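You operate a simulated robot arm through the tools that you are given. There is no shell and no other tool.

You are at the controls of a simulated robot arm. One attempt, no reset.

JOB
Funnel rice into the red square jar to its 200 line and close it.
Fine: bag and funnel back on the table. Set down upright: rice bag.

Only the result counts: the job must be done as asked and must still hold three seconds after the hand-in. Knocking over, shifting, dropping, spilling or breaking anything else fails it.

ROBOT AND FRAMES
A 6-joint arm with a two-finger gripper, fixed in place. Base frame: the origin is at the foot of the arm, x ahead of it, y to its left, z up; the work surface is at about z = 0. Lengths are in cm, angles in rad, forces in N, time in s.
With the tool pointing down near the work surface it reaches from about 24 to 62 cm from the base axis. Its first joint turns from -1.152 to 1.152 rad. Payload 1.37 kg.
Tool frame: the origin (TCP) lies between the finger pads and is the grasp point; the fingertips stand 2.2 cm ahead of it; z points along the fingers, y is the line along which they close. The gripper opens to 9.2 cm; its body begins 6.5 cm behind the TCP.
Orientation is that of the tool frame in the base frame, as [roll, pitch, yaw] about the fixed x, y, z axes, in that order (R = Rz(yaw) Ry(pitch) Rx(roll)). With the fingers straight down and closing along the base's y, the tool's x points along the base's -x, its y along +y and its z along -z.

CONTROLS
- The arm moves only by the tool move_arm. Its argument "increments" is a list that holds one entry, the list of rows, each a list of 7 numbers: the opening in per cent of the stroke, from 0 (shut) to 100 (fully open), then the shift along the tool's x, y, z in cm, then the turn, a rotation vector about the tool's x, y, z in rad. In form: [[[claw, tx, ty, tz, ax, ay, az], ...]]. A call has 1 to 20 rows; each row shifts and turns the commanded pose from where the row before left it, along the tool's axes as they then stand. A row lasts 0.2 s, in which the tool goes at most 5 cm and 0.15 rad; a call with a longer step from one row to the next is refused whole, and so is a gripper value outside its range. A pose out of reach is approached as far as the arm can. The call stops where the force on the tool passes 40 N (or 10 N more than at its start, if that is more) or the arm is blocked; 0.2 s more then pass. The fingers move at their own pace (about 5.99 cm/s each) and stop on an object; they squeeze with about 25 N. The grip force told is the motor's: it shows also when the fingers shut on nothing. Time passes only in rows, and 0.2 s behind the last, so rows that do not move let the fingers close. It gives the time, the measured TCP pose, the force on the tool (base axes), the opening and the grip force at its end, in the units of the frame above (readings bear some noise), with the torque about the TCP (base axes, N m) and any sound that the robot's microphone picked up.
- Cameras (640 x 400 px; columns grow to the right, rows downward): "scene" is fixed at [2.94, -42.43, 59.21]; the picture's right is [0.90, -0.45, 0.00], its down [-0.28, -0.56, -0.78] and it looks along [0.35, 0.70, -0.63] (base axes); focal length 224 px, centre (320, 200). "wrist" rides on the gripper at [7.1, 1.9, -10.2] in the tool frame; the picture's right is [-0.26, 0.96, 0.00], its down [-0.75, -0.20, -0.63] and it looks along [-0.60, -0.16, 0.78] (tool axes); focal length 280 px, centre (320, 200). There is no depth. A picture from a camera that has moved, and an enlarged one, comes with that camera's place and axes in the base frame and with its lens. The place of the scene camera against the robot may be out by one fixed shift of up to 2.5 cm in any direction.
- grab_frame(camera): a new picture of that camera. It takes no simulated time.
- inspect(camera, box): a new picture of the part [left, top, right, bottom] of that camera's present view, enlarged. It takes no simulated time.
- sign_off(): hands the job in; it is judged then, once.

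Nothing tells you positions but the pictures and the camera data. Unless the task says otherwise, let go and move clear before handing in.

The tools are called after "Emit:" as a command line: name --argument value ..., lists and objects as JSON in quotes. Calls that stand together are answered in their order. move_arm: Moves the arm, as the interface text tells. Its arguments: {"type":"object","properties":{"increments":{"type":"array","items":{"type":"array","items":{"type":"array","items":{"type":"number"}}}}},"required":["increments"]} The other tools are called the same way: grab_frame (camera) takes a picture; inspect (camera, box) takes an enlarged picture of a part of a camera's view; sign_off () hands the job in.

At the start:

```text
time_s: 0.0
tcp_pos: [30.67, 16.64, 42.01]
tool_rot: [3.141, -0.001, 3.141]
ft_force: [-0.4, 0.5, 0.5]
moment: [-0.02, -0.01, 0.0]
gripper_width: 9.17
finger_force: 0.0
```

scene: 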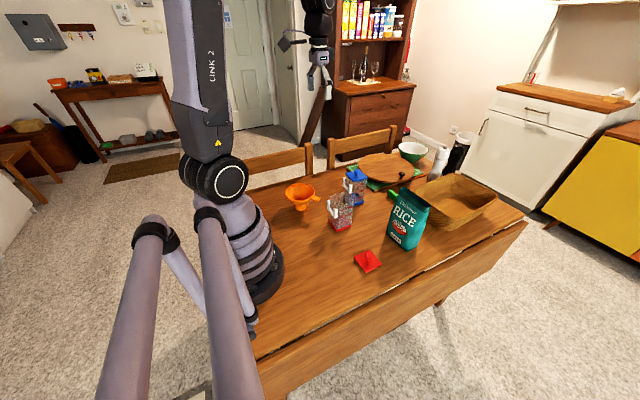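
wrist: 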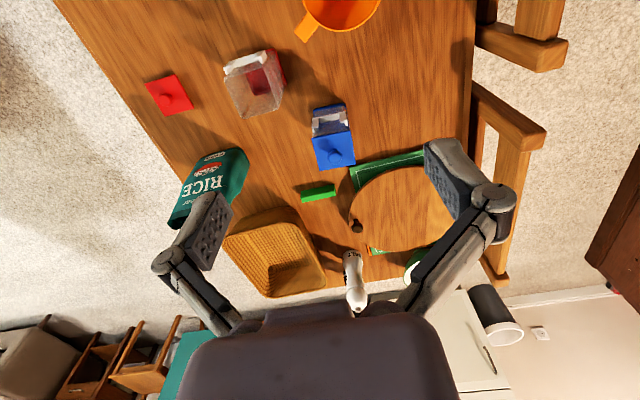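

I see a table with an orange funnel, a red-based square jar (open, its red lid beside it), a blue jar, a rice bag, a basket and a board. I'll zoom in first to work out positions.

Emit:
inspect --camera "scene" --box '[270, 150, 430, 250]'

Emit:
inspect --camera "scene" --box '[310, 160, 470, 290]'

Emit:
inspect --camera "wrist" --box '[140, 0, 400, 180]'

Emit:
inspect --camera "wrist" --box '[140, 130, 400, 310]'

```text
4.00 times, centred on (350, 200) of scene
camera zoom: at [2.94, -42.43, 59.21], right [0.9, -0.45, 0.0], down [-0.28, -0.56, -0.78], along [0.35, 0.7, -0.63], focal length 896 px, centre (200, 200)
```

zoom: 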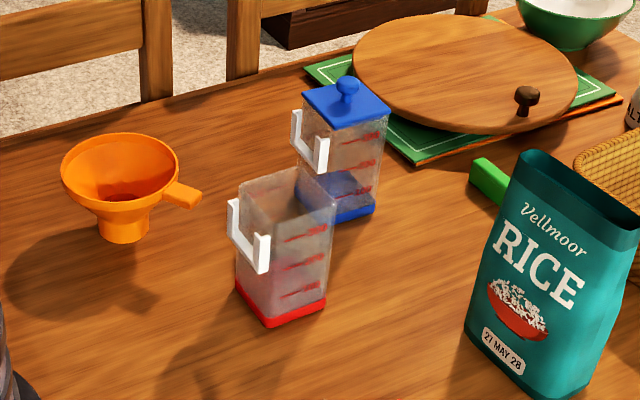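

```text
3.08 times, centred on (390, 225) of scene
camera zoom: at [2.94, -42.43, 59.21], right [0.9, -0.45, 0.0], down [-0.28, -0.56, -0.78], along [0.35, 0.7, -0.63], focal length 689 px, centre (105, 123)
```

zoom: 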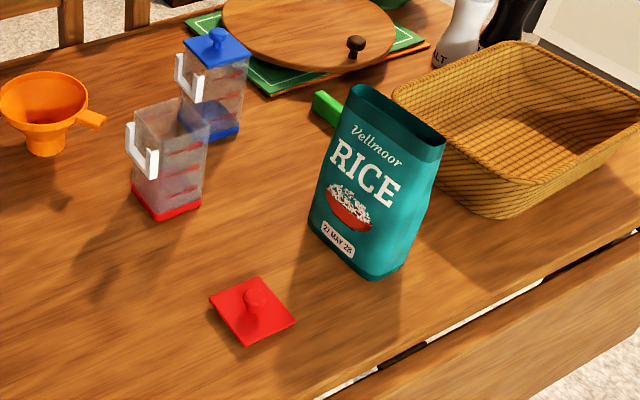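

```text
2.22 times, centred on (270, 90) of wrist
camera zoom: at [23.62, 18.6, 52.02], right [0.26, 0.96, 0.0], down [0.75, -0.2, 0.63], along [0.6, -0.16, -0.78], focal length 623 px, centre (431, 444)
```

zoom: 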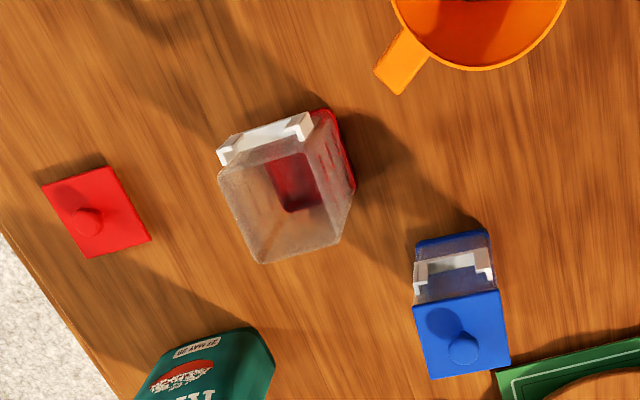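

```text
2.22 times, centred on (270, 220) of wrist
camera zoom: at [23.62, 18.6, 52.02], right [0.26, 0.96, 0.0], down [0.75, -0.2, 0.63], along [0.6, -0.16, -0.78], focal length 623 px, centre (431, 156)
```

zoom: 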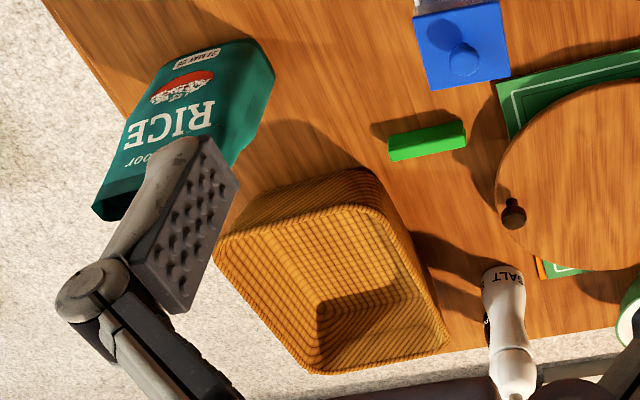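

The red jar is open with three red marks, so I need close-ups of the marks and the bag's mouth before moving.

Emit:
inspect --camera "scene" --box '[324, 185, 364, 235]'

Emit:
inspect --camera "scene" --box '[380, 175, 440, 255]'

Emit:
inspect --camera "scene" --box '[280, 170, 330, 220]'

Emit:
inspect --camera "scene" --box '[345, 240, 390, 280]'

```text
8.00 times, centred on (344, 210) of scene
camera zoom: at [2.94, -42.43, 59.21], right [0.9, -0.45, 0.0], down [-0.28, -0.56, -0.78], along [0.35, 0.7, -0.63], focal length 1792 px, centre (128, 120)
```

zoom: 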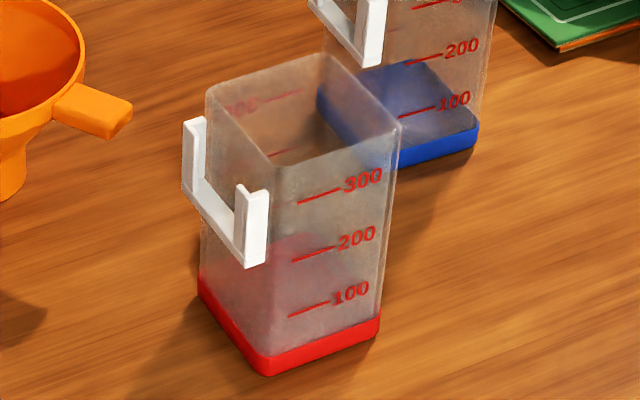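

```text
5.00 times, centred on (410, 215) of scene
camera zoom: at [2.94, -42.43, 59.21], right [0.9, -0.45, 0.0], down [-0.28, -0.56, -0.78], along [0.35, 0.7, -0.63], focal length 1120 px, centre (-130, 125)
```

zoom: 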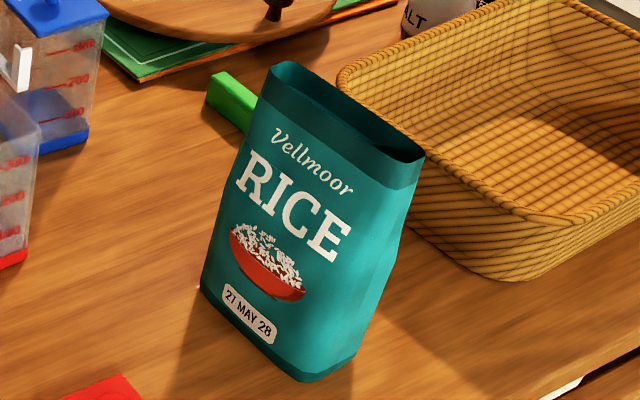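

```text
8.00 times, centred on (305, 195) of scene
camera zoom: at [2.94, -42.43, 59.21], right [0.9, -0.45, 0.0], down [-0.28, -0.56, -0.78], along [0.35, 0.7, -0.63], focal length 1792 px, centre (440, 240)
```

zoom: 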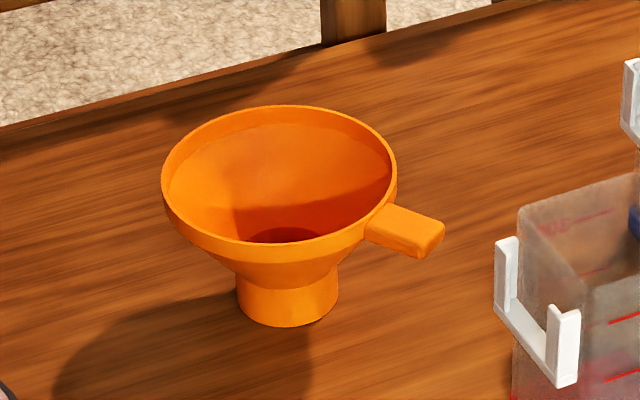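

```text
10.00 times, centred on (368, 260) of scene
camera zoom: at [2.94, -42.43, 59.21], right [0.9, -0.45, 0.0], down [-0.28, -0.56, -0.78], along [0.35, 0.7, -0.63], focal length 2240 px, centre (-155, -400)
```

zoom: 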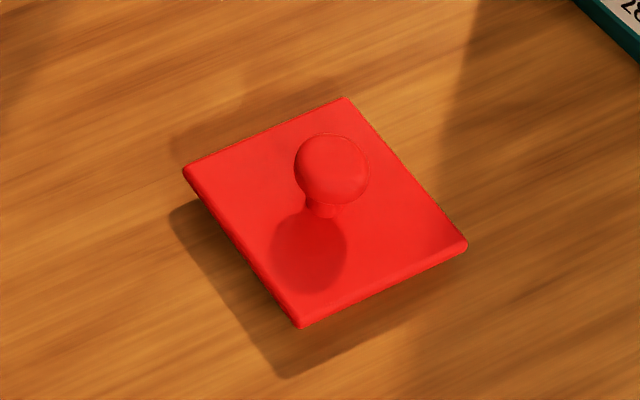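

The inspect tool renders sharp detail, so I'll use it on the wrist camera, whose pose is reliable, to triangulate the objects.

Emit:
inspect --camera "wrist" --box '[210, 40, 300, 130]'

Emit:
inspect --camera "wrist" --box '[140, 60, 200, 120]'

Emit:
inspect --camera "wrist" --box '[160, 140, 260, 240]'

Emit:
inspect --camera "wrist" --box '[280, 0, 400, 60]'

```text
4.44 times, centred on (255, 85) of wrist
camera zoom: at [23.62, 18.6, 52.02], right [0.26, 0.96, 0.0], down [0.75, -0.2, 0.63], along [0.6, -0.16, -0.78], focal length 1246 px, centre (609, 711)
```

zoom: 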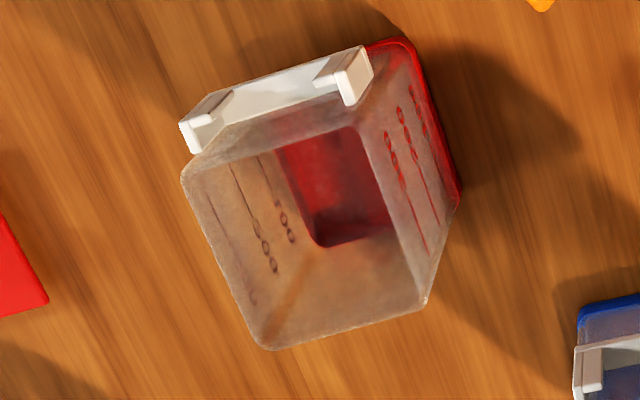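

```text
6.67 times, centred on (170, 90) of wrist
camera zoom: at [23.62, 18.6, 52.02], right [0.26, 0.96, 0.0], down [0.75, -0.2, 0.63], along [0.6, -0.16, -0.78], focal length 1869 px, centre (1320, 933)
```

zoom: 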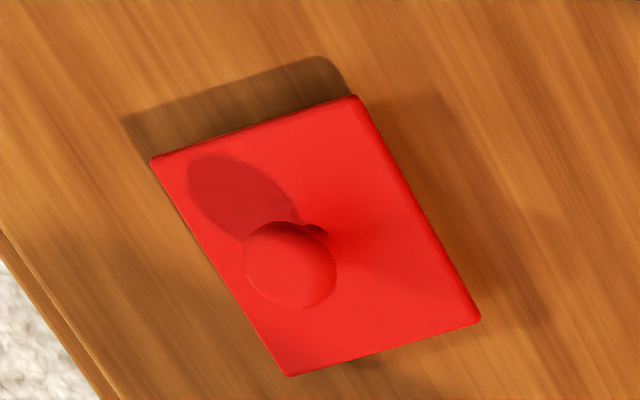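

```text
4.00 times, centred on (210, 190) of wrist
camera zoom: at [23.62, 18.6, 52.02], right [0.26, 0.96, 0.0], down [0.75, -0.2, 0.63], along [0.6, -0.16, -0.78], focal length 1122 px, centre (760, 240)
```

zoom: 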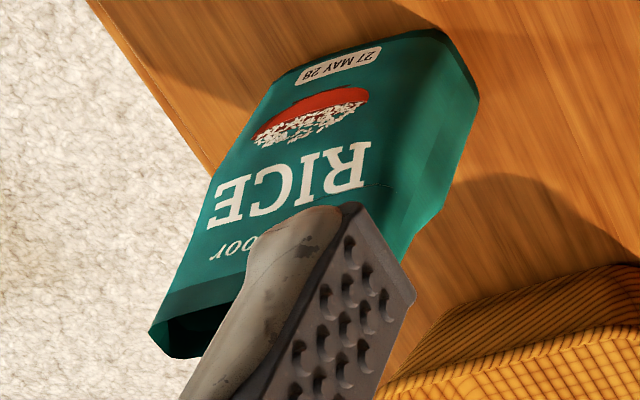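

```text
5.33 times, centred on (340, 30) of wrist
camera zoom: at [23.62, 18.6, 52.02], right [0.26, 0.96, 0.0], down [0.75, -0.2, 0.63], along [0.6, -0.16, -0.78], focal length 1495 px, centre (213, 1107)
```

zoom: 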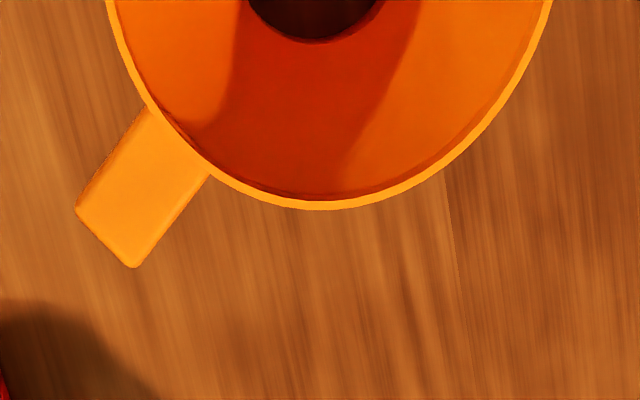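

From the wrist view I get the jar centred near (33.9, 6.0), axis-aligned and about 12 cm tall. The lid centre is near (33.1, -11.9), the bag near (49, -10), and the funnel near (25, 21) with its tab pointing to (29, 14). Next I'll move high over the bag to look into it and refine these.

Emit:
move_arm --increments '[[[100, -1.9, -3.6, 0.2, 0, 0, 0], [100, -1.9, -3.6, 0.2, 0, 0, 0], [100, -1.9, -3.6, 0.2, 0, 0, 0], [100, -1.9, -3.6, 0.2, 0, 0, 0], [100, -1.9, -3.6, 0.2, 0, 0, 0], [100, -1.9, -3.6, 0.2, 0, 0, 0], [100, -1.9, -3.6, 0.2, 0, 0, 0], [100, -1.9, -3.6, 0.2, 0, 0, 0], [100, 0, 0, 0, 0, 0, 0]]]'

Emit:
grab_frame --camera "wrist"

Emit:
grab_frame --camera "scene"

```text
time_s: 2.0
tcp_pos: [45.96, -12.2, 40.32]
tool_rot: [3.141, 0.0, -3.141]
ft_force: [0.1, -0.5, -0.7]
moment: [0.01, 0.01, 0.0]
gripper_width: 9.2
finger_force: 0.1
```

```text
taken
camera wrist: at [38.75, -10.21, 50.3], right [0.26, 0.97, 0.0], down [0.75, -0.2, 0.63], along [0.6, -0.16, -0.78], focal length 280 px, centre (320, 200)
```

wrist: 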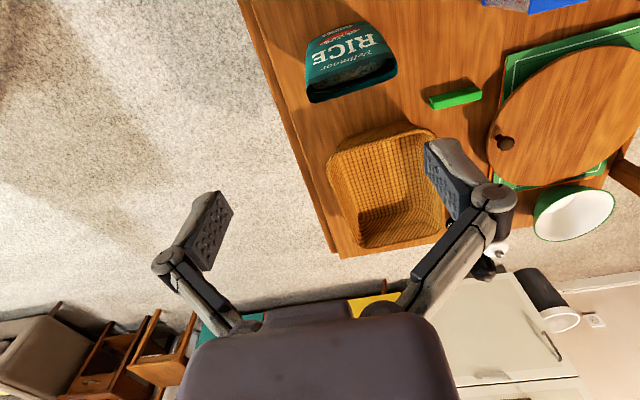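

```text
taken
```

scene: 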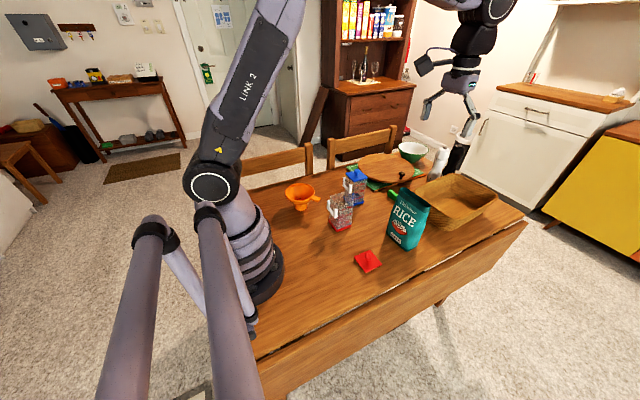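

The bag mouth is now visible from above. I'll enlarge it, along with the lid, the jar area and the green clip.

Emit:
inspect --camera "wrist" --box '[290, 10, 410, 110]'

Emit:
inspect --camera "wrist" --box '[410, 0, 570, 120]'

Emit:
inspect --camera "scene" --box '[385, 180, 435, 215]'

```text
4.00 times, centred on (350, 60) of wrist
camera zoom: at [38.75, -10.21, 50.3], right [0.26, 0.97, 0.0], down [0.75, -0.2, 0.63], along [0.6, -0.16, -0.78], focal length 1122 px, centre (200, 760)
```

zoom: 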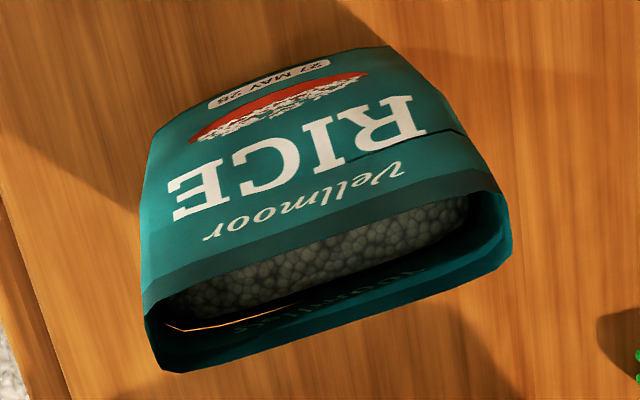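

```text
3.33 times, centred on (490, 60) of wrist
camera zoom: at [38.75, -10.21, 50.3], right [0.26, 0.97, 0.0], down [0.75, -0.2, 0.63], along [0.6, -0.16, -0.78], focal length 935 px, centre (-247, 667)
```

zoom: 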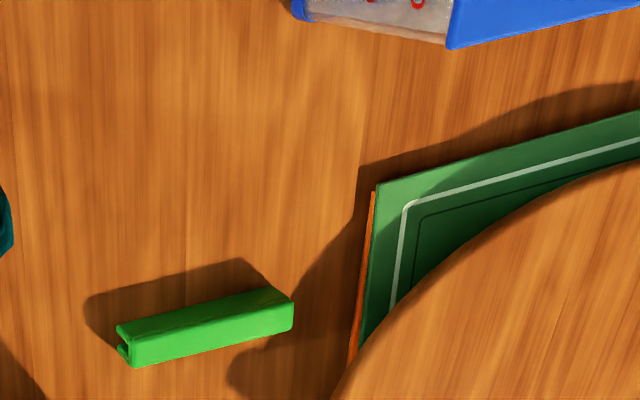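

```text
11.43 times, centred on (410, 198) of scene
camera zoom: at [2.94, -42.43, 59.21], right [0.9, -0.45, 0.0], down [-0.28, -0.56, -0.78], along [0.35, 0.7, -0.63], focal length 2560 px, centre (-709, 229)
```

zoom: 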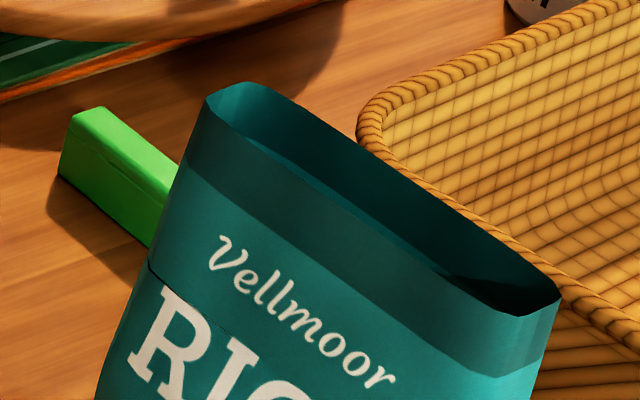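

The bag mouth is about 10 × 2 cm with its rim near z ≈ 18, and the rice reaches roughly z ≈ 13. I've also refined the scene camera's true place to about (2.0, -42.1, 57.1). Next I'll turn the tool to line up with the funnel's tab and move above the funnel.

Emit:
move_arm --increments '[[[100, 0, 0, 0, 0, 0, 0.1422], [100, 0, 0, 0, 0, 0, 0.1422], [100, 0, 0, 0, 0, 0, 0.1422], [100, 0, 0, 0, 0, 0, 0.1422], [100, 0, 0, 0, 0, 0, 0.1422], [100, 0, 0, 0, 0, 0, 0.1422], [100, 0, 0, 0, 0, 0, 0.1422], [100, 3.69, 0, 0.9, 0, 0, 0], [100, 3.69, 0, 0.9, 0, 0, 0], [100, 3.69, 0, 1.2, 0, 0, 0], [100, 3.69, 0, 1.2, 0, 0, 0], [100, 3.69, 0, 1.2, 0, 0, 0], [100, 3.69, 0, 1.2, 0, 0, 0], [100, 3.69, 0, 1.2, 0, 0, 0], [100, 3.69, 0, 1.2, 0, 0, 0], [100, 3.69, 0, 1.2, 0, 0, 0], [100, 3.69, 0, 1.2, 0, 0, 0], [100, 0, 0, 0, 0, 0, 0]]]'

Emit:
grab_frame --camera "wrist"

Emit:
grab_frame --camera "scene"

```text
time_s: 5.8
tcp_pos: [26.04, 18.78, 29.08]
tool_rot: [3.14, 0.001, 2.146]
ft_force: [0.7, 0.4, -0.1]
moment: [0.0, -0.02, 0.0]
gripper_width: 9.19
finger_force: 0.0
```

```text
taken
camera wrist: at [23.76, 25.84, 39.07], right [0.95, 0.3, 0.0], down [0.24, -0.74, 0.62], along [0.19, -0.59, -0.78], focal length 280 px, centre (320, 200)
```

wrist: 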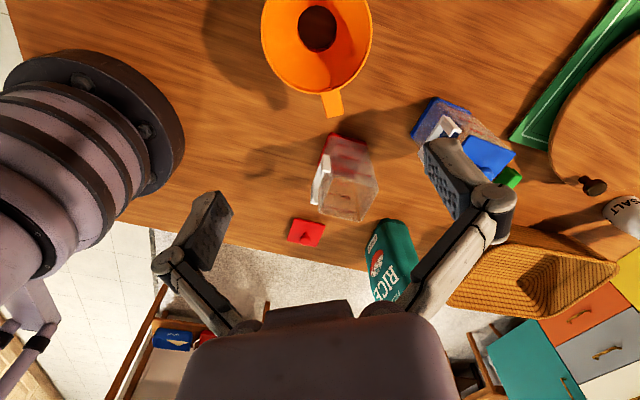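

```text
taken
```

scene: 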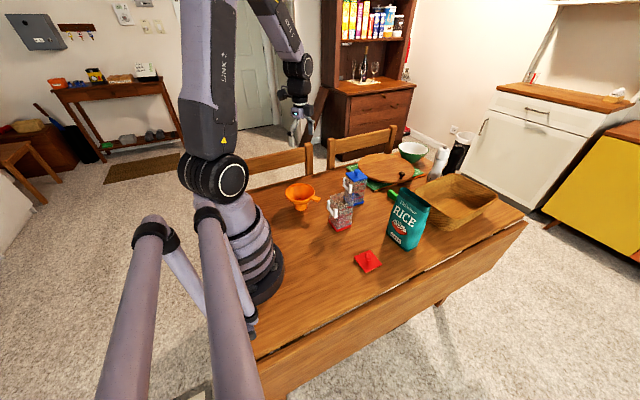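

Emit:
inspect --camera "wrist" --box '[250, 0, 390, 130]'

Emit:
inspect --camera "wrist" --box '[280, 120, 400, 230]'

Emit:
inspect --camera "scene" --box '[280, 178, 325, 218]'

```text
3.08 times, centred on (320, 65) of wrist
camera zoom: at [23.76, 25.84, 39.07], right [0.95, 0.3, 0.0], down [0.24, -0.74, 0.62], along [0.19, -0.59, -0.78], focal length 863 px, centre (320, 615)
```

zoom: 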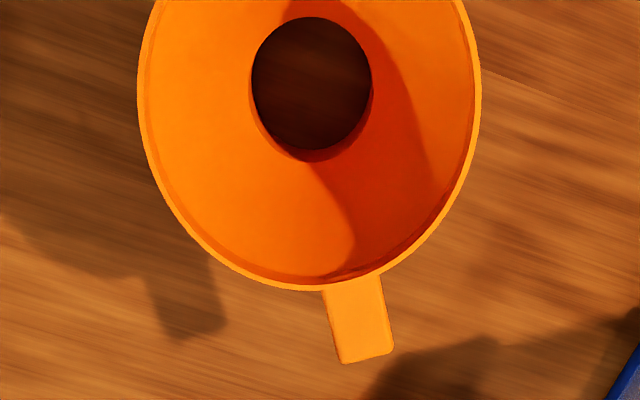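

```text
3.64 times, centred on (340, 175) of wrist
camera zoom: at [23.76, 25.84, 39.07], right [0.95, 0.3, 0.0], down [0.24, -0.74, 0.62], along [0.19, -0.59, -0.78], focal length 1020 px, centre (247, 291)
```

zoom: 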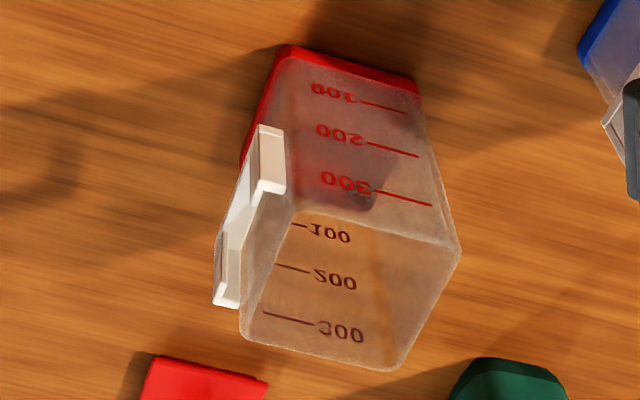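

```text
10.00 times, centred on (302, 198) of scene
camera zoom: at [2.94, -42.43, 59.21], right [0.9, -0.45, 0.0], down [-0.28, -0.56, -0.78], along [0.35, 0.7, -0.63], focal length 2240 px, centre (495, 220)
```

zoom: 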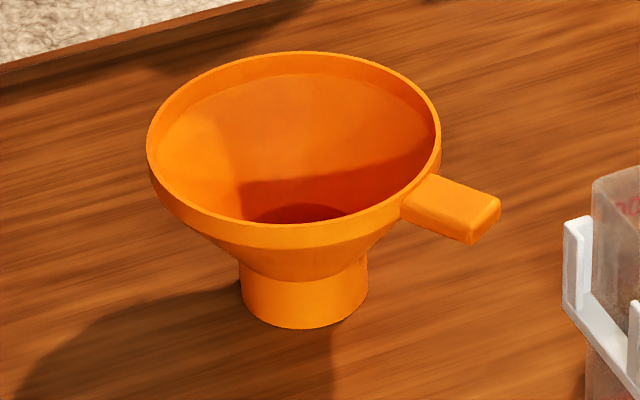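

The funnel centre is near (25.1, 21.0), and its tab runs from (28.0, 16.5) to (29.5, 14.0) with its top at z ≈ 7. The spout is about 5 cm wide and the jar opening about 5.4 cm. I'll come down above the tab and check the alignment.

Emit:
move_arm --increments '[[[100, -1.125, 0.092, 2.5, 0, 0, 0.005], [100, -1.125, 0.092, 2.5, 0, 0, 0.005], [100, -1.125, 0.092, 2.5, 0, 0, 0.005], [100, -1.125, 0.092, 2.5, 0, 0, 0.005], [100, 0, 0, 2.2, 0, 0, 0], [100, 0, 0, 2.2, 0, 0, 0], [100, 0, 0, 2.2, 0, 0, 0], [100, 0, 0, 1.5, 0, 0, 0], [100, 0, 0, 0, 0, 0, 0]]]'

Emit:
grab_frame --camera "wrist"

Emit:
inspect --camera "scene" --box '[270, 150, 350, 220]'

```text
time_s: 7.8
tcp_pos: [28.56, 15.3, 10.83]
tool_rot: [3.139, 0.0, 2.126]
ft_force: [0.1, 0.0, 0.1]
moment: [0.05, 0.01, 0.01]
gripper_width: 9.21
finger_force: 0.0
```

```text
taken
camera wrist: at [26.38, 22.27, 20.87], right [0.96, 0.29, 0.0], down [0.22, -0.75, 0.62], along [0.18, -0.6, -0.78], focal length 280 px, centre (320, 200)
```

wrist: 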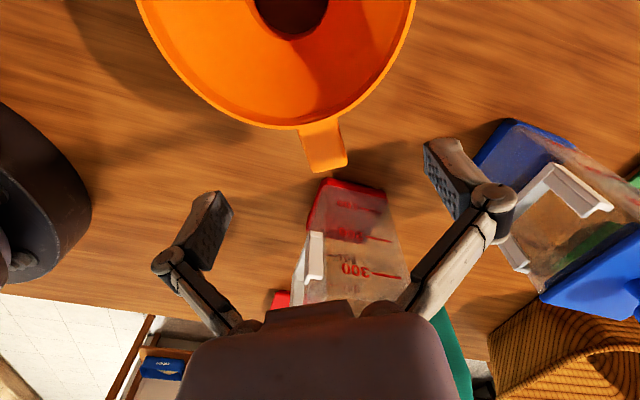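

```text
5.71 times, centred on (310, 185) of scene
camera zoom: at [2.94, -42.43, 59.21], right [0.9, -0.45, 0.0], down [-0.28, -0.56, -0.78], along [0.35, 0.7, -0.63], focal length 1280 px, centre (377, 286)
```

zoom: 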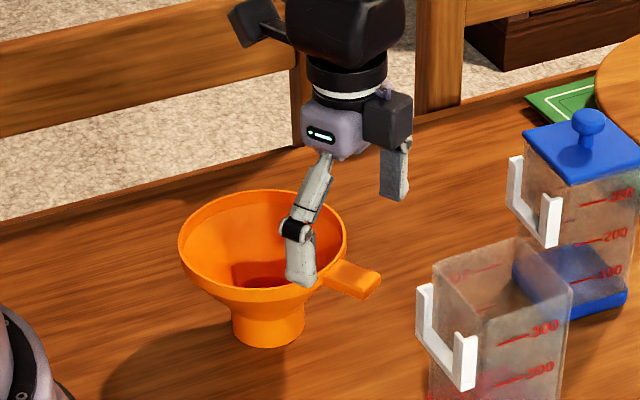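

The fingers straddle the tab. I'll make a small correction, descend to tab height and close.

Emit:
move_arm --increments '[[[100, -0.25, 0.12, 1.5, 0, 0, 0], [100, 0, 0, 1.5, 0, 0, 0], [100, 0, 0, 1.35, 0, 0, 0], [100, 0, 0, 0, 0, 0, 0], [60, 0, 0, 0, 0, 0, 0], [40, 0, 0, 0, 0, 0, 0], [30, 0, 0, 0, 0, 0, 0]]]'

Emit:
grab_frame --camera "wrist"

Emit:
inspect --camera "scene" --box '[280, 160, 340, 220]'

```text
time_s: 9.4
tcp_pos: [28.84, 15.12, 6.58]
tool_rot: [3.141, 0.0, 2.125]
ft_force: [-0.5, 0.8, 0.0]
moment: [0.01, 0.03, 0.01]
gripper_width: 2.77
finger_force: 0.1
```

```text
taken
camera wrist: at [26.7, 22.19, 16.65], right [0.96, 0.29, 0.0], down [0.22, -0.75, 0.63], along [0.18, -0.6, -0.78], focal length 280 px, centre (320, 200)
```

wrist: 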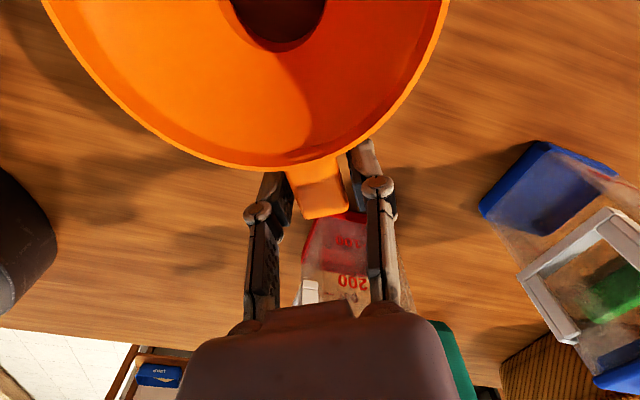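

```text
6.67 times, centred on (310, 190) of scene
camera zoom: at [2.94, -42.43, 59.21], right [0.9, -0.45, 0.0], down [-0.28, -0.56, -0.78], along [0.35, 0.7, -0.63], focal length 1493 px, centre (387, 267)
```

zoom: 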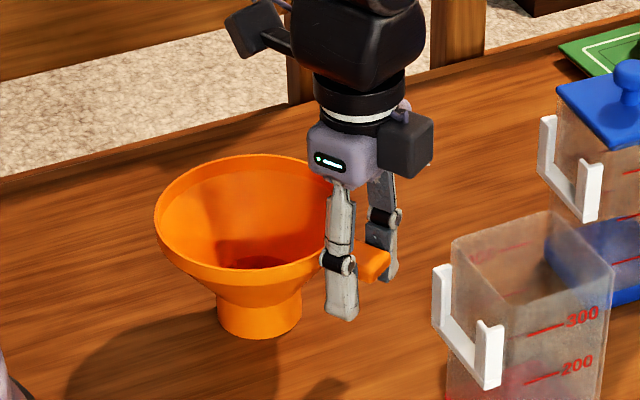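

The tab sits between the pads, so I'll close on it and check the grip.

Emit:
move_arm --increments '[[[15, 0, 0, 0, 0, 0, 0], [0, 0, 0, 0, 0, 0, 0], [0, 0, 0, 0, 0, 0, 0], [0, 0, 0, 0, 0, 0, 0]]]'

Emit:
grab_frame --camera "wrist"

Emit:
inspect --camera "scene" --box '[280, 160, 340, 220]'

```text
time_s: 10.4
tcp_pos: [28.83, 15.14, 6.64]
tool_rot: [-3.14, 0.0, 2.123]
ft_force: [-0.8, -0.8, 2.1]
moment: [0.11, 0.13, 0.09]
gripper_width: 2.04
finger_force: 24.3
```

```text
taken
camera wrist: at [26.7, 22.18, 16.65], right [0.96, 0.29, 0.0], down [0.22, -0.75, 0.63], along [0.18, -0.6, -0.78], focal length 280 px, centre (320, 200)
```

wrist: 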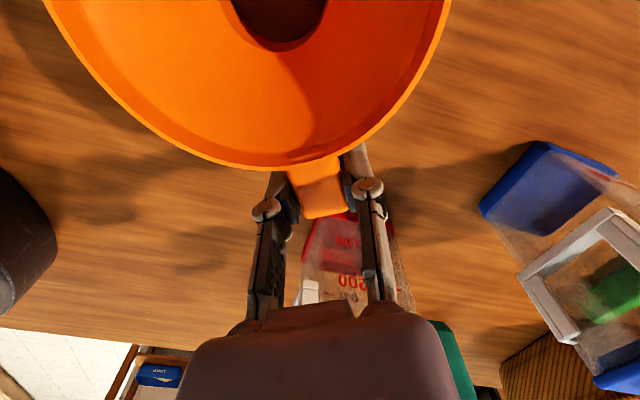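

```text
6.67 times, centred on (310, 190) of scene
camera zoom: at [2.94, -42.43, 59.21], right [0.9, -0.45, 0.0], down [-0.28, -0.56, -0.78], along [0.35, 0.7, -0.63], focal length 1493 px, centre (387, 267)
```

zoom: 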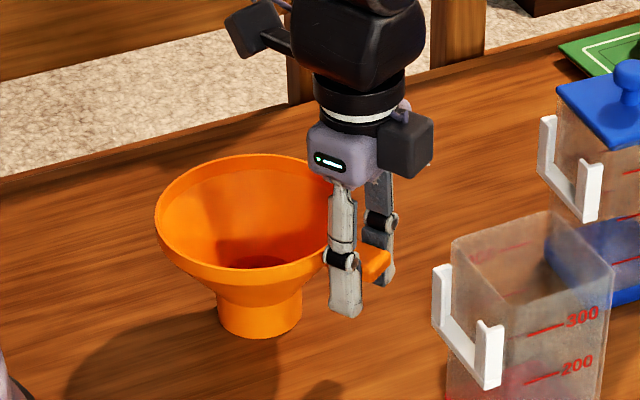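

Grip is holding at 2.04 cm with 24 N. I'll lift the funnel straight up and check how it hangs.

Emit:
move_arm --increments '[[[0, 0, 0, -0.5, 0, 0, 0], [0, 0, 0, -1.0, 0, 0, 0], [0, 0, 0, -2.0, 0, 0, 0], [0, 0, 0, -2.0, 0, 0, 0], [0, 0, 0, -2.0, 0, 0, 0], [0, 0, 0, -2.0, 0, 0, 0], [0, 0, 0, -2.0, 0, 0, 0], [0, 0, 0, -2.0, 0, 0, 0], [0, 0, 0, -1.5, 0, 0, 0], [0, 0, 0, 0, 0, 0, 0]]]'

Emit:
grab_frame --camera "wrist"

Emit:
inspect --camera "scene" --box '[270, 110, 370, 210]'

```text
time_s: 12.6
tcp_pos: [28.69, 15.16, 21.38]
tool_rot: [-3.14, -0.001, 2.127]
ft_force: [-0.3, -0.6, -0.3]
moment: [-0.02, -0.01, 0.03]
gripper_width: 1.99
finger_force: 24.9
```

```text
taken
camera wrist: at [26.64, 22.23, 31.53], right [0.96, 0.29, 0.0], down [0.22, -0.75, 0.62], along [0.18, -0.6, -0.78], focal length 280 px, centre (320, 200)
```

wrist: 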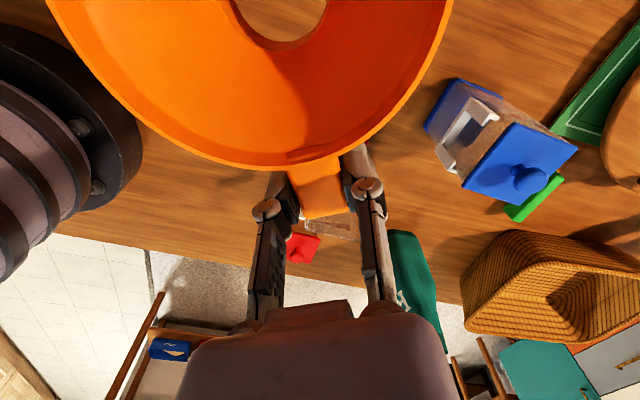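

```text
4.00 times, centred on (320, 160) of scene
camera zoom: at [2.94, -42.43, 59.21], right [0.9, -0.45, 0.0], down [-0.28, -0.56, -0.78], along [0.35, 0.7, -0.63], focal length 896 px, centre (320, 360)
```

zoom: 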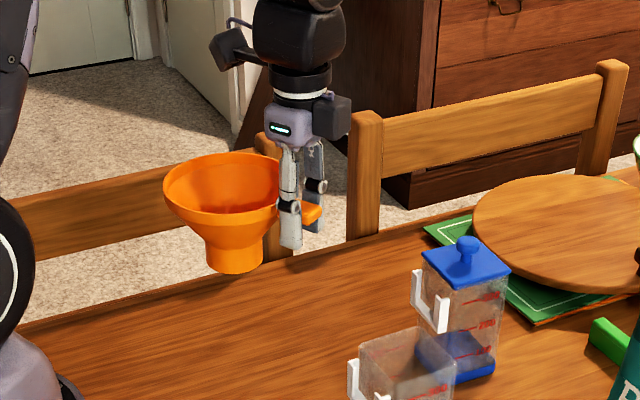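

The funnel hangs level and hasn't slipped. I'll carry it over the jar, keeping the spout about 2.7 cm above the rim.

Emit:
move_arm --increments '[[[0, -2.0, -0.06, 0, 0, 0, 0], [0, -3.0, -0.09, 0, 0, 0, 0], [0, -3.5, -0.1, 0, 0, 0, 0], [0, -3.5, -0.1, 0, 0, 0, 0], [0, -3.0, -0.1, 0, 0, 0, 0], [0, -2.3, -0.07, 0, 0, 0, 0], [0, 0, 0, 0, 0, 0, 0], [0, 0, 0, 0, 0, 0, 0]]]'

Emit:
inspect --camera "scene" --box '[310, 150, 390, 230]'

Emit:
grab_frame --camera "wrist"

```text
time_s: 14.4
tcp_pos: [37.32, 0.01, 21.37]
tool_rot: [-3.141, 0.001, 2.126]
ft_force: [0.6, 1.0, -0.2]
moment: [0.0, -0.03, -0.01]
gripper_width: 1.99
finger_force: 25.6
```

```text
5.00 times, centred on (350, 190) of scene
camera zoom: at [2.94, -42.43, 59.21], right [0.9, -0.45, 0.0], down [-0.28, -0.56, -0.78], along [0.35, 0.7, -0.63], focal length 1120 px, centre (170, 250)
```

zoom: 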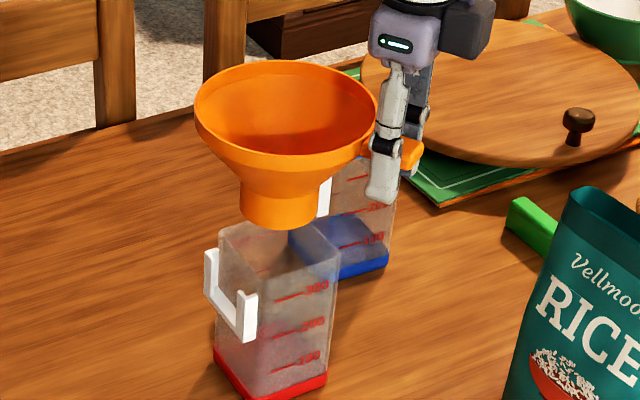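

```text
taken
camera wrist: at [35.27, 7.07, 31.46], right [0.96, 0.29, 0.0], down [0.22, -0.75, 0.62], along [0.18, -0.6, -0.78], focal length 280 px, centre (320, 200)
```

wrist: 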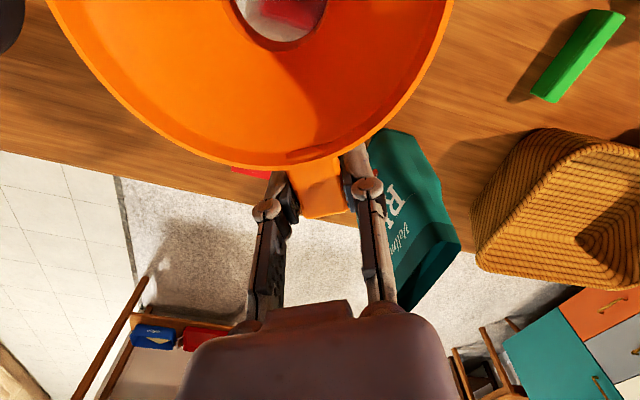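

The spout is just above the jar. I'll zoom in on both views to measure the remaining offset.

Emit:
inspect --camera "scene" --box '[322, 175, 382, 215]'

Emit:
inspect --camera "wrist" --box '[220, 0, 350, 60]'

```text
10.00 times, centred on (352, 195) of scene
camera zoom: at [2.94, -42.43, 59.21], right [0.9, -0.45, 0.0], down [-0.28, -0.56, -0.78], along [0.35, 0.7, -0.63], focal length 2240 px, centre (0, 250)
```

zoom: 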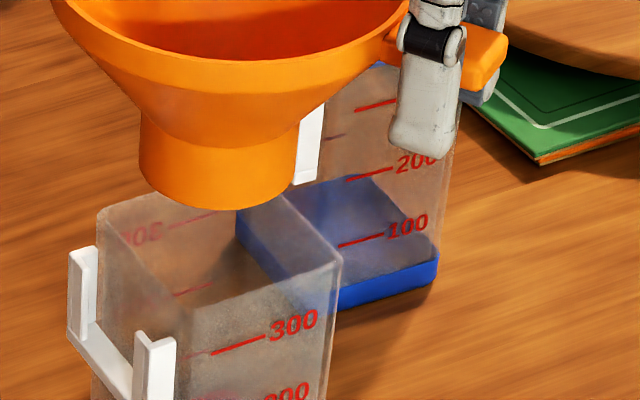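

```text
4.92 times, centred on (285, 30) of wrist
camera zoom: at [35.27, 7.07, 31.46], right [0.96, 0.29, 0.0], down [0.22, -0.75, 0.62], along [0.18, -0.6, -0.78], focal length 1380 px, centre (492, 1037)
```

zoom: 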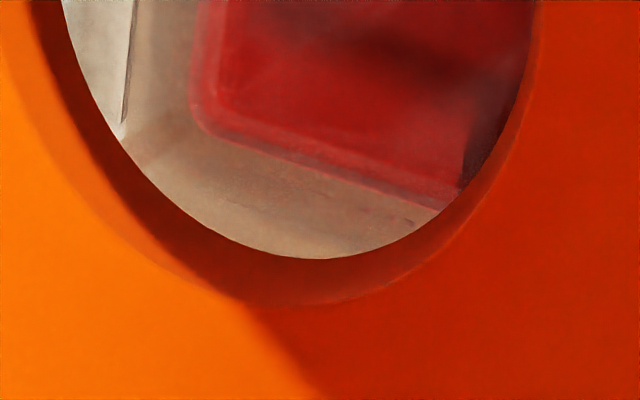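

Both estimates put the spout within about 2–3 mm of the jar centre. I'll lower it to just above the rim and compare directly at the same height.

Emit:
move_arm --increments '[[[0, 0, 0, 0.8, 0, 0, 0], [0, 0, 0, 0.8, 0, 0, 0], [0, 0, 0, 0.6, 0, 0, 0], [0, 0, 0, 0, 0, 0, 0]]]'

Emit:
inspect --camera "scene" --box '[327, 185, 367, 215]'

Emit:
inspect --camera "wrist" --box '[220, 0, 350, 60]'

```text
time_s: 15.4
tcp_pos: [37.49, 0.06, 19.23]
tool_rot: [3.139, 0.001, 2.127]
ft_force: [-0.5, 0.3, -0.8]
moment: [-0.04, -0.01, -0.01]
gripper_width: 2.02
finger_force: 25.1
```

```text
13.33 times, centred on (347, 200) of scene
camera zoom: at [2.94, -42.43, 59.21], right [0.9, -0.45, 0.0], down [-0.28, -0.56, -0.78], along [0.35, 0.7, -0.63], focal length 2987 px, centre (-40, 200)
```

zoom: 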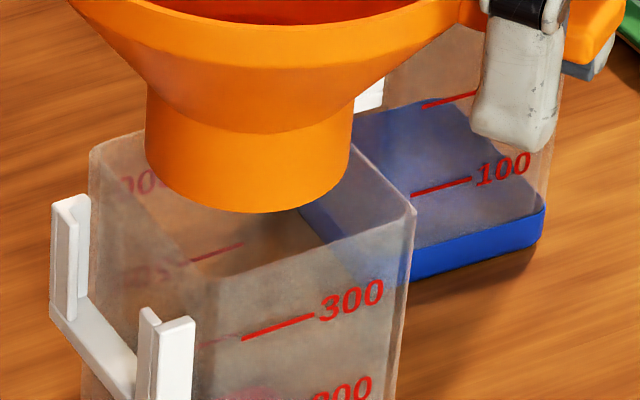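

```text
4.92 times, centred on (285, 30) of wrist
camera zoom: at [35.39, 7.17, 29.34], right [0.96, 0.29, 0.0], down [0.22, -0.75, 0.62], along [0.18, -0.6, -0.78], focal length 1380 px, centre (492, 1037)
```

zoom: 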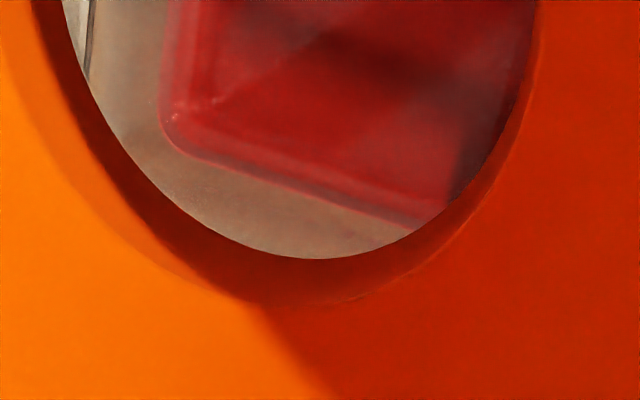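

The spout is laterally within about 1 mm along the image's right axis. I'll lower it another half centimetre so the depth direction becomes clear too.

Emit:
move_arm --increments '[[[0, 0, 0, 0.3, 0, 0, 0], [0, 0, 0, 0.25, 0, 0, 0], [0, 0, 0, 0, 0, 0, 0]]]'

Emit:
inspect --camera "scene" --box '[327, 185, 367, 215]'

```text
time_s: 16.2
tcp_pos: [37.54, 0.11, 18.72]
tool_rot: [-3.141, -0.001, 2.125]
ft_force: [-0.5, 0.2, -0.3]
moment: [0.01, -0.04, 0.0]
gripper_width: 2.03
finger_force: 25.3
```

```text
13.33 times, centred on (347, 200) of scene
camera zoom: at [2.94, -42.43, 59.21], right [0.9, -0.45, 0.0], down [-0.28, -0.56, -0.78], along [0.35, 0.7, -0.63], focal length 2987 px, centre (-40, 200)
```

zoom: 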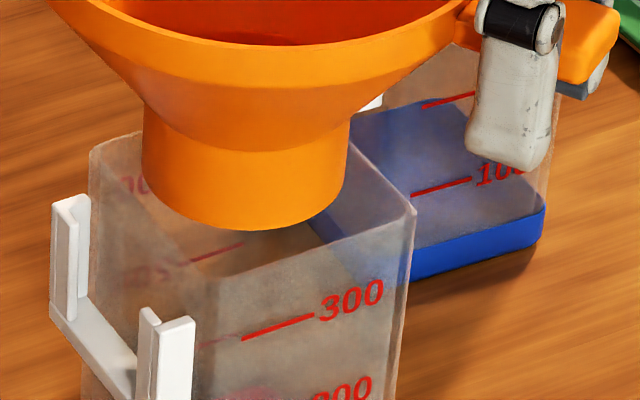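

Spout bottom is about 0.4 cm above the rim and roughly 0.18 cm to the image's left. I'll shift it by that amount, then lower gently.

Emit:
move_arm --increments '[[[0, -0.15, 0.09, 0, 0, 0, 0], [0, 0, 0, 0, 0, 0, 0], [0, 0, 0, 0.2, 0, 0, 0], [0, 0, 0, 0.2, 0, 0, 0], [0, 0, 0, 0, 0, 0, 0]]]'

Emit:
inspect --camera "scene" --box '[327, 185, 367, 215]'

Emit:
grab_frame --camera "wrist"

```text
time_s: 17.4
tcp_pos: [37.63, 0.04, 18.43]
tool_rot: [3.139, 0.0, 2.124]
ft_force: [-1.1, -0.4, -0.4]
moment: [-0.07, -0.02, -0.01]
gripper_width: 2.0
finger_force: 24.9
```

```text
13.33 times, centred on (347, 200) of scene
camera zoom: at [2.94, -42.43, 59.21], right [0.9, -0.45, 0.0], down [-0.28, -0.56, -0.78], along [0.35, 0.7, -0.63], focal length 2987 px, centre (-40, 200)
```

zoom: 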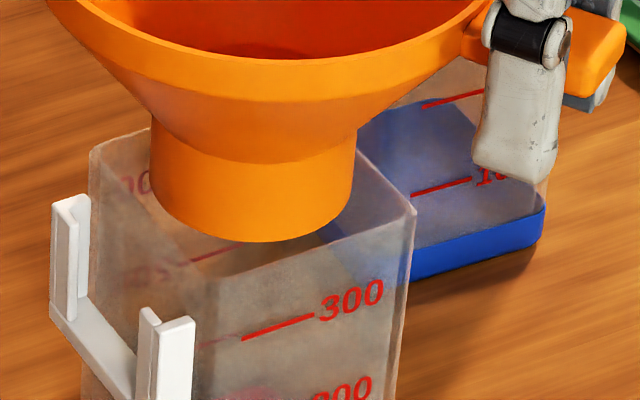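

```text
taken
camera wrist: at [35.55, 7.15, 28.4], right [0.96, 0.29, 0.0], down [0.22, -0.75, 0.62], along [0.18, -0.6, -0.78], focal length 280 px, centre (320, 200)
```

wrist: 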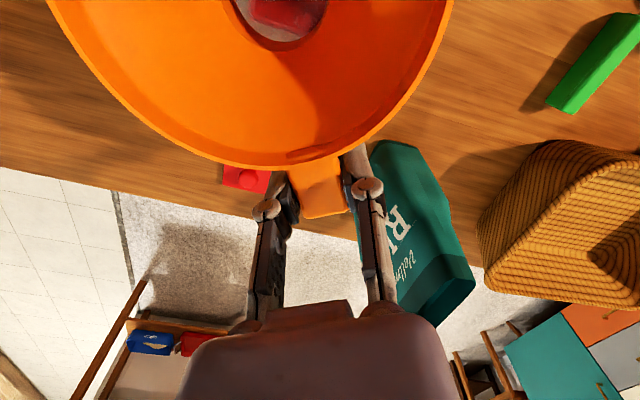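

Spout and rim centres now coincide to within a pixel or two. I'll continue inserting slowly and watch the force.

Emit:
move_arm --increments '[[[0, 0, 0, 0.2, 0, 0, 0], [0, 0, 0, 0.2, 0, 0, 0], [0, 0, 0, 0.2, 0, 0, 0], [0, 0, 0, 0, 0, 0, 0]]]'

Emit:
inspect --camera "scene" --box '[327, 185, 367, 215]'

```text
time_s: 18.4
tcp_pos: [37.67, 0.06, 17.76]
tool_rot: [-3.141, 0.001, 2.125]
ft_force: [-0.4, -0.7, 0.0]
moment: [0.02, -0.03, 0.03]
gripper_width: 2.01
finger_force: 24.9
```

```text
13.33 times, centred on (347, 200) of scene
camera zoom: at [2.94, -42.43, 59.21], right [0.9, -0.45, 0.0], down [-0.28, -0.56, -0.78], along [0.35, 0.7, -0.63], focal length 2987 px, centre (-40, 200)
```

zoom: 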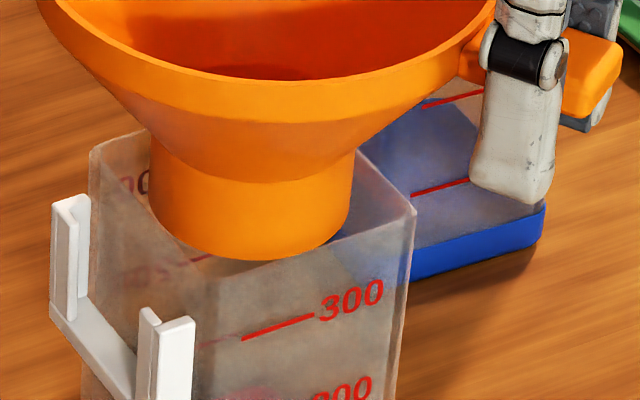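

Emit:
move_arm --increments '[[[0, 0, 0, 0.2, 0, 0, 0], [0, 0, 0, 0.2, 0, 0, 0], [0, 0, 0, 0.2, 0, 0, 0], [0, 0, 0, 0, 0, 0, 0]]]'

Emit:
inspect --camera "scene" --box '[327, 185, 367, 215]'

```text
time_s: 19.4
tcp_pos: [37.65, 0.03, 17.02]
tool_rot: [3.14, 0.0, 2.125]
ft_force: [-0.3, 0.4, 0.0]
moment: [-0.02, 0.0, 0.0]
gripper_width: 1.98
finger_force: 25.4
```

```text
13.33 times, centred on (347, 200) of scene
camera zoom: at [2.94, -42.43, 59.21], right [0.9, -0.45, 0.0], down [-0.28, -0.56, -0.78], along [0.35, 0.7, -0.63], focal length 2987 px, centre (-40, 200)
```

zoom: 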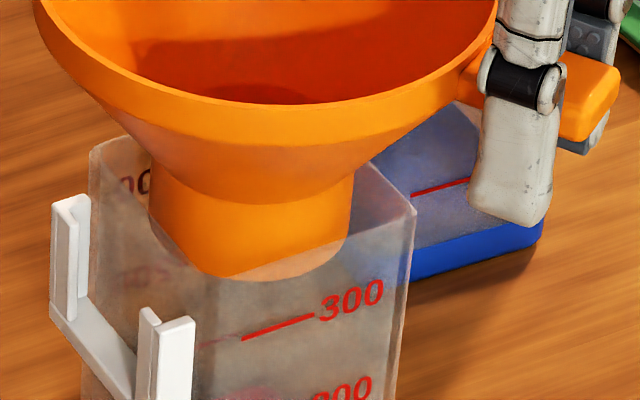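

The spout is inside the jar now, visible through the wall. I'll keep lowering until the cone seats.

Emit:
move_arm --increments '[[[0, 0, 0, 0.2, 0, 0, 0], [0, 0, 0, 0.2, 0, 0, 0], [0, 0, 0, 0.2, 0, 0, 0], [0, 0, 0, 0, 0, 0, 0]]]'

Emit:
inspect --camera "scene" --box '[322, 180, 382, 220]'

```text
time_s: 20.4
tcp_pos: [37.57, 0.05, 16.59]
tool_rot: [-3.141, 0.0, 2.125]
ft_force: [-0.5, 0.1, -0.2]
moment: [-0.04, -0.02, -0.01]
gripper_width: 2.0
finger_force: 24.8
```

```text
10.00 times, centred on (352, 200) of scene
camera zoom: at [2.94, -42.43, 59.21], right [0.9, -0.45, 0.0], down [-0.28, -0.56, -0.78], along [0.35, 0.7, -0.63], focal length 2240 px, centre (0, 200)
```

zoom: 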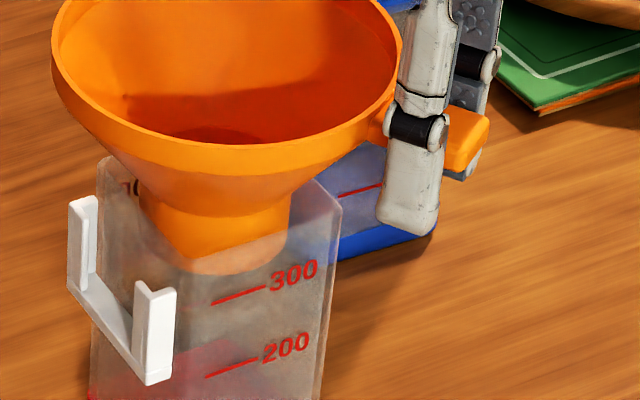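

Emit:
move_arm --increments '[[[0, 0, 0, 0.15, 0, 0, 0], [0, 0, 0, 0.15, 0, 0, 0], [0, 0, 0, 0.15, 0, 0, 0], [0, 0, 0, 0, 0, 0, 0]]]'

Emit:
inspect --camera "scene" --box '[322, 180, 382, 220]'

```text
time_s: 21.4
tcp_pos: [37.71, -0.07, 16.12]
tool_rot: [3.141, 0.0, 2.127]
ft_force: [0.5, 0.5, -1.3]
moment: [0.0, -0.04, -0.01]
gripper_width: 2.0
finger_force: 24.3
```

```text
10.00 times, centred on (352, 200) of scene
camera zoom: at [2.94, -42.43, 59.21], right [0.9, -0.45, 0.0], down [-0.28, -0.56, -0.78], along [0.35, 0.7, -0.63], focal length 2240 px, centre (0, 200)
```

zoom: 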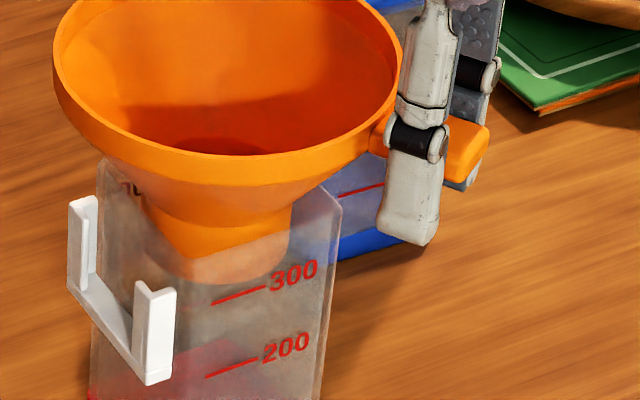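

Emit:
move_arm --increments '[[[0, 0, 0, 0.12, 0, 0, 0], [0, 0, 0, 0.12, 0, 0, 0], [0, 0, 0, 0, 0, 0, 0]]]'

Emit:
inspect --camera "scene" --box '[327, 190, 367, 220]'

```text
time_s: 22.2
tcp_pos: [37.67, -0.06, 15.89]
tool_rot: [3.138, 0.0, 2.127]
ft_force: [0.5, -0.1, -0.2]
moment: [-0.04, -0.03, -0.01]
gripper_width: 2.02
finger_force: 25.1
```

```text
13.33 times, centred on (347, 205) of scene
camera zoom: at [2.94, -42.43, 59.21], right [0.9, -0.45, 0.0], down [-0.28, -0.56, -0.78], along [0.35, 0.7, -0.63], focal length 2987 px, centre (-40, 133)
```

zoom: 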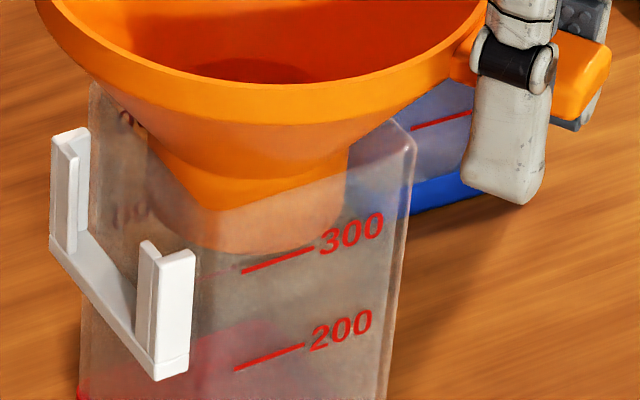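

Emit:
move_arm --increments '[[[0, 0, 0, 0.1, 0, 0, 0], [0, 0, 0, 0.1, 0, 0, 0], [0, 0, 0, 0, 0, 0, 0]]]'

Emit:
inspect --camera "scene" --box '[327, 190, 367, 220]'

```text
time_s: 23.0
tcp_pos: [37.58, 0.06, 15.77]
tool_rot: [3.141, 0.0, 2.126]
ft_force: [0.6, -0.7, 0.3]
moment: [0.0, -0.06, -0.01]
gripper_width: 2.0
finger_force: 25.5
```

```text
13.33 times, centred on (347, 205) of scene
camera zoom: at [2.94, -42.43, 59.21], right [0.9, -0.45, 0.0], down [-0.28, -0.56, -0.78], along [0.35, 0.7, -0.63], focal length 2987 px, centre (-40, 133)
```

zoom: 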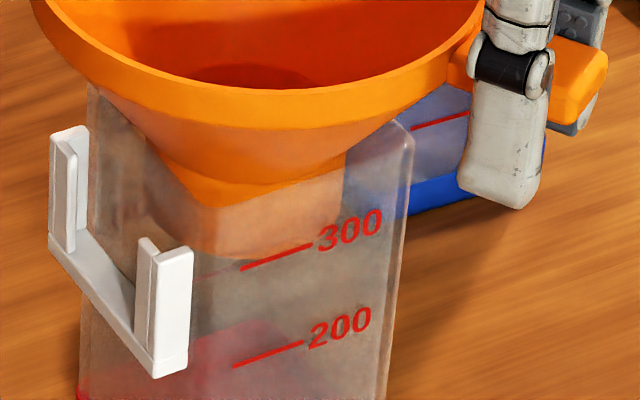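

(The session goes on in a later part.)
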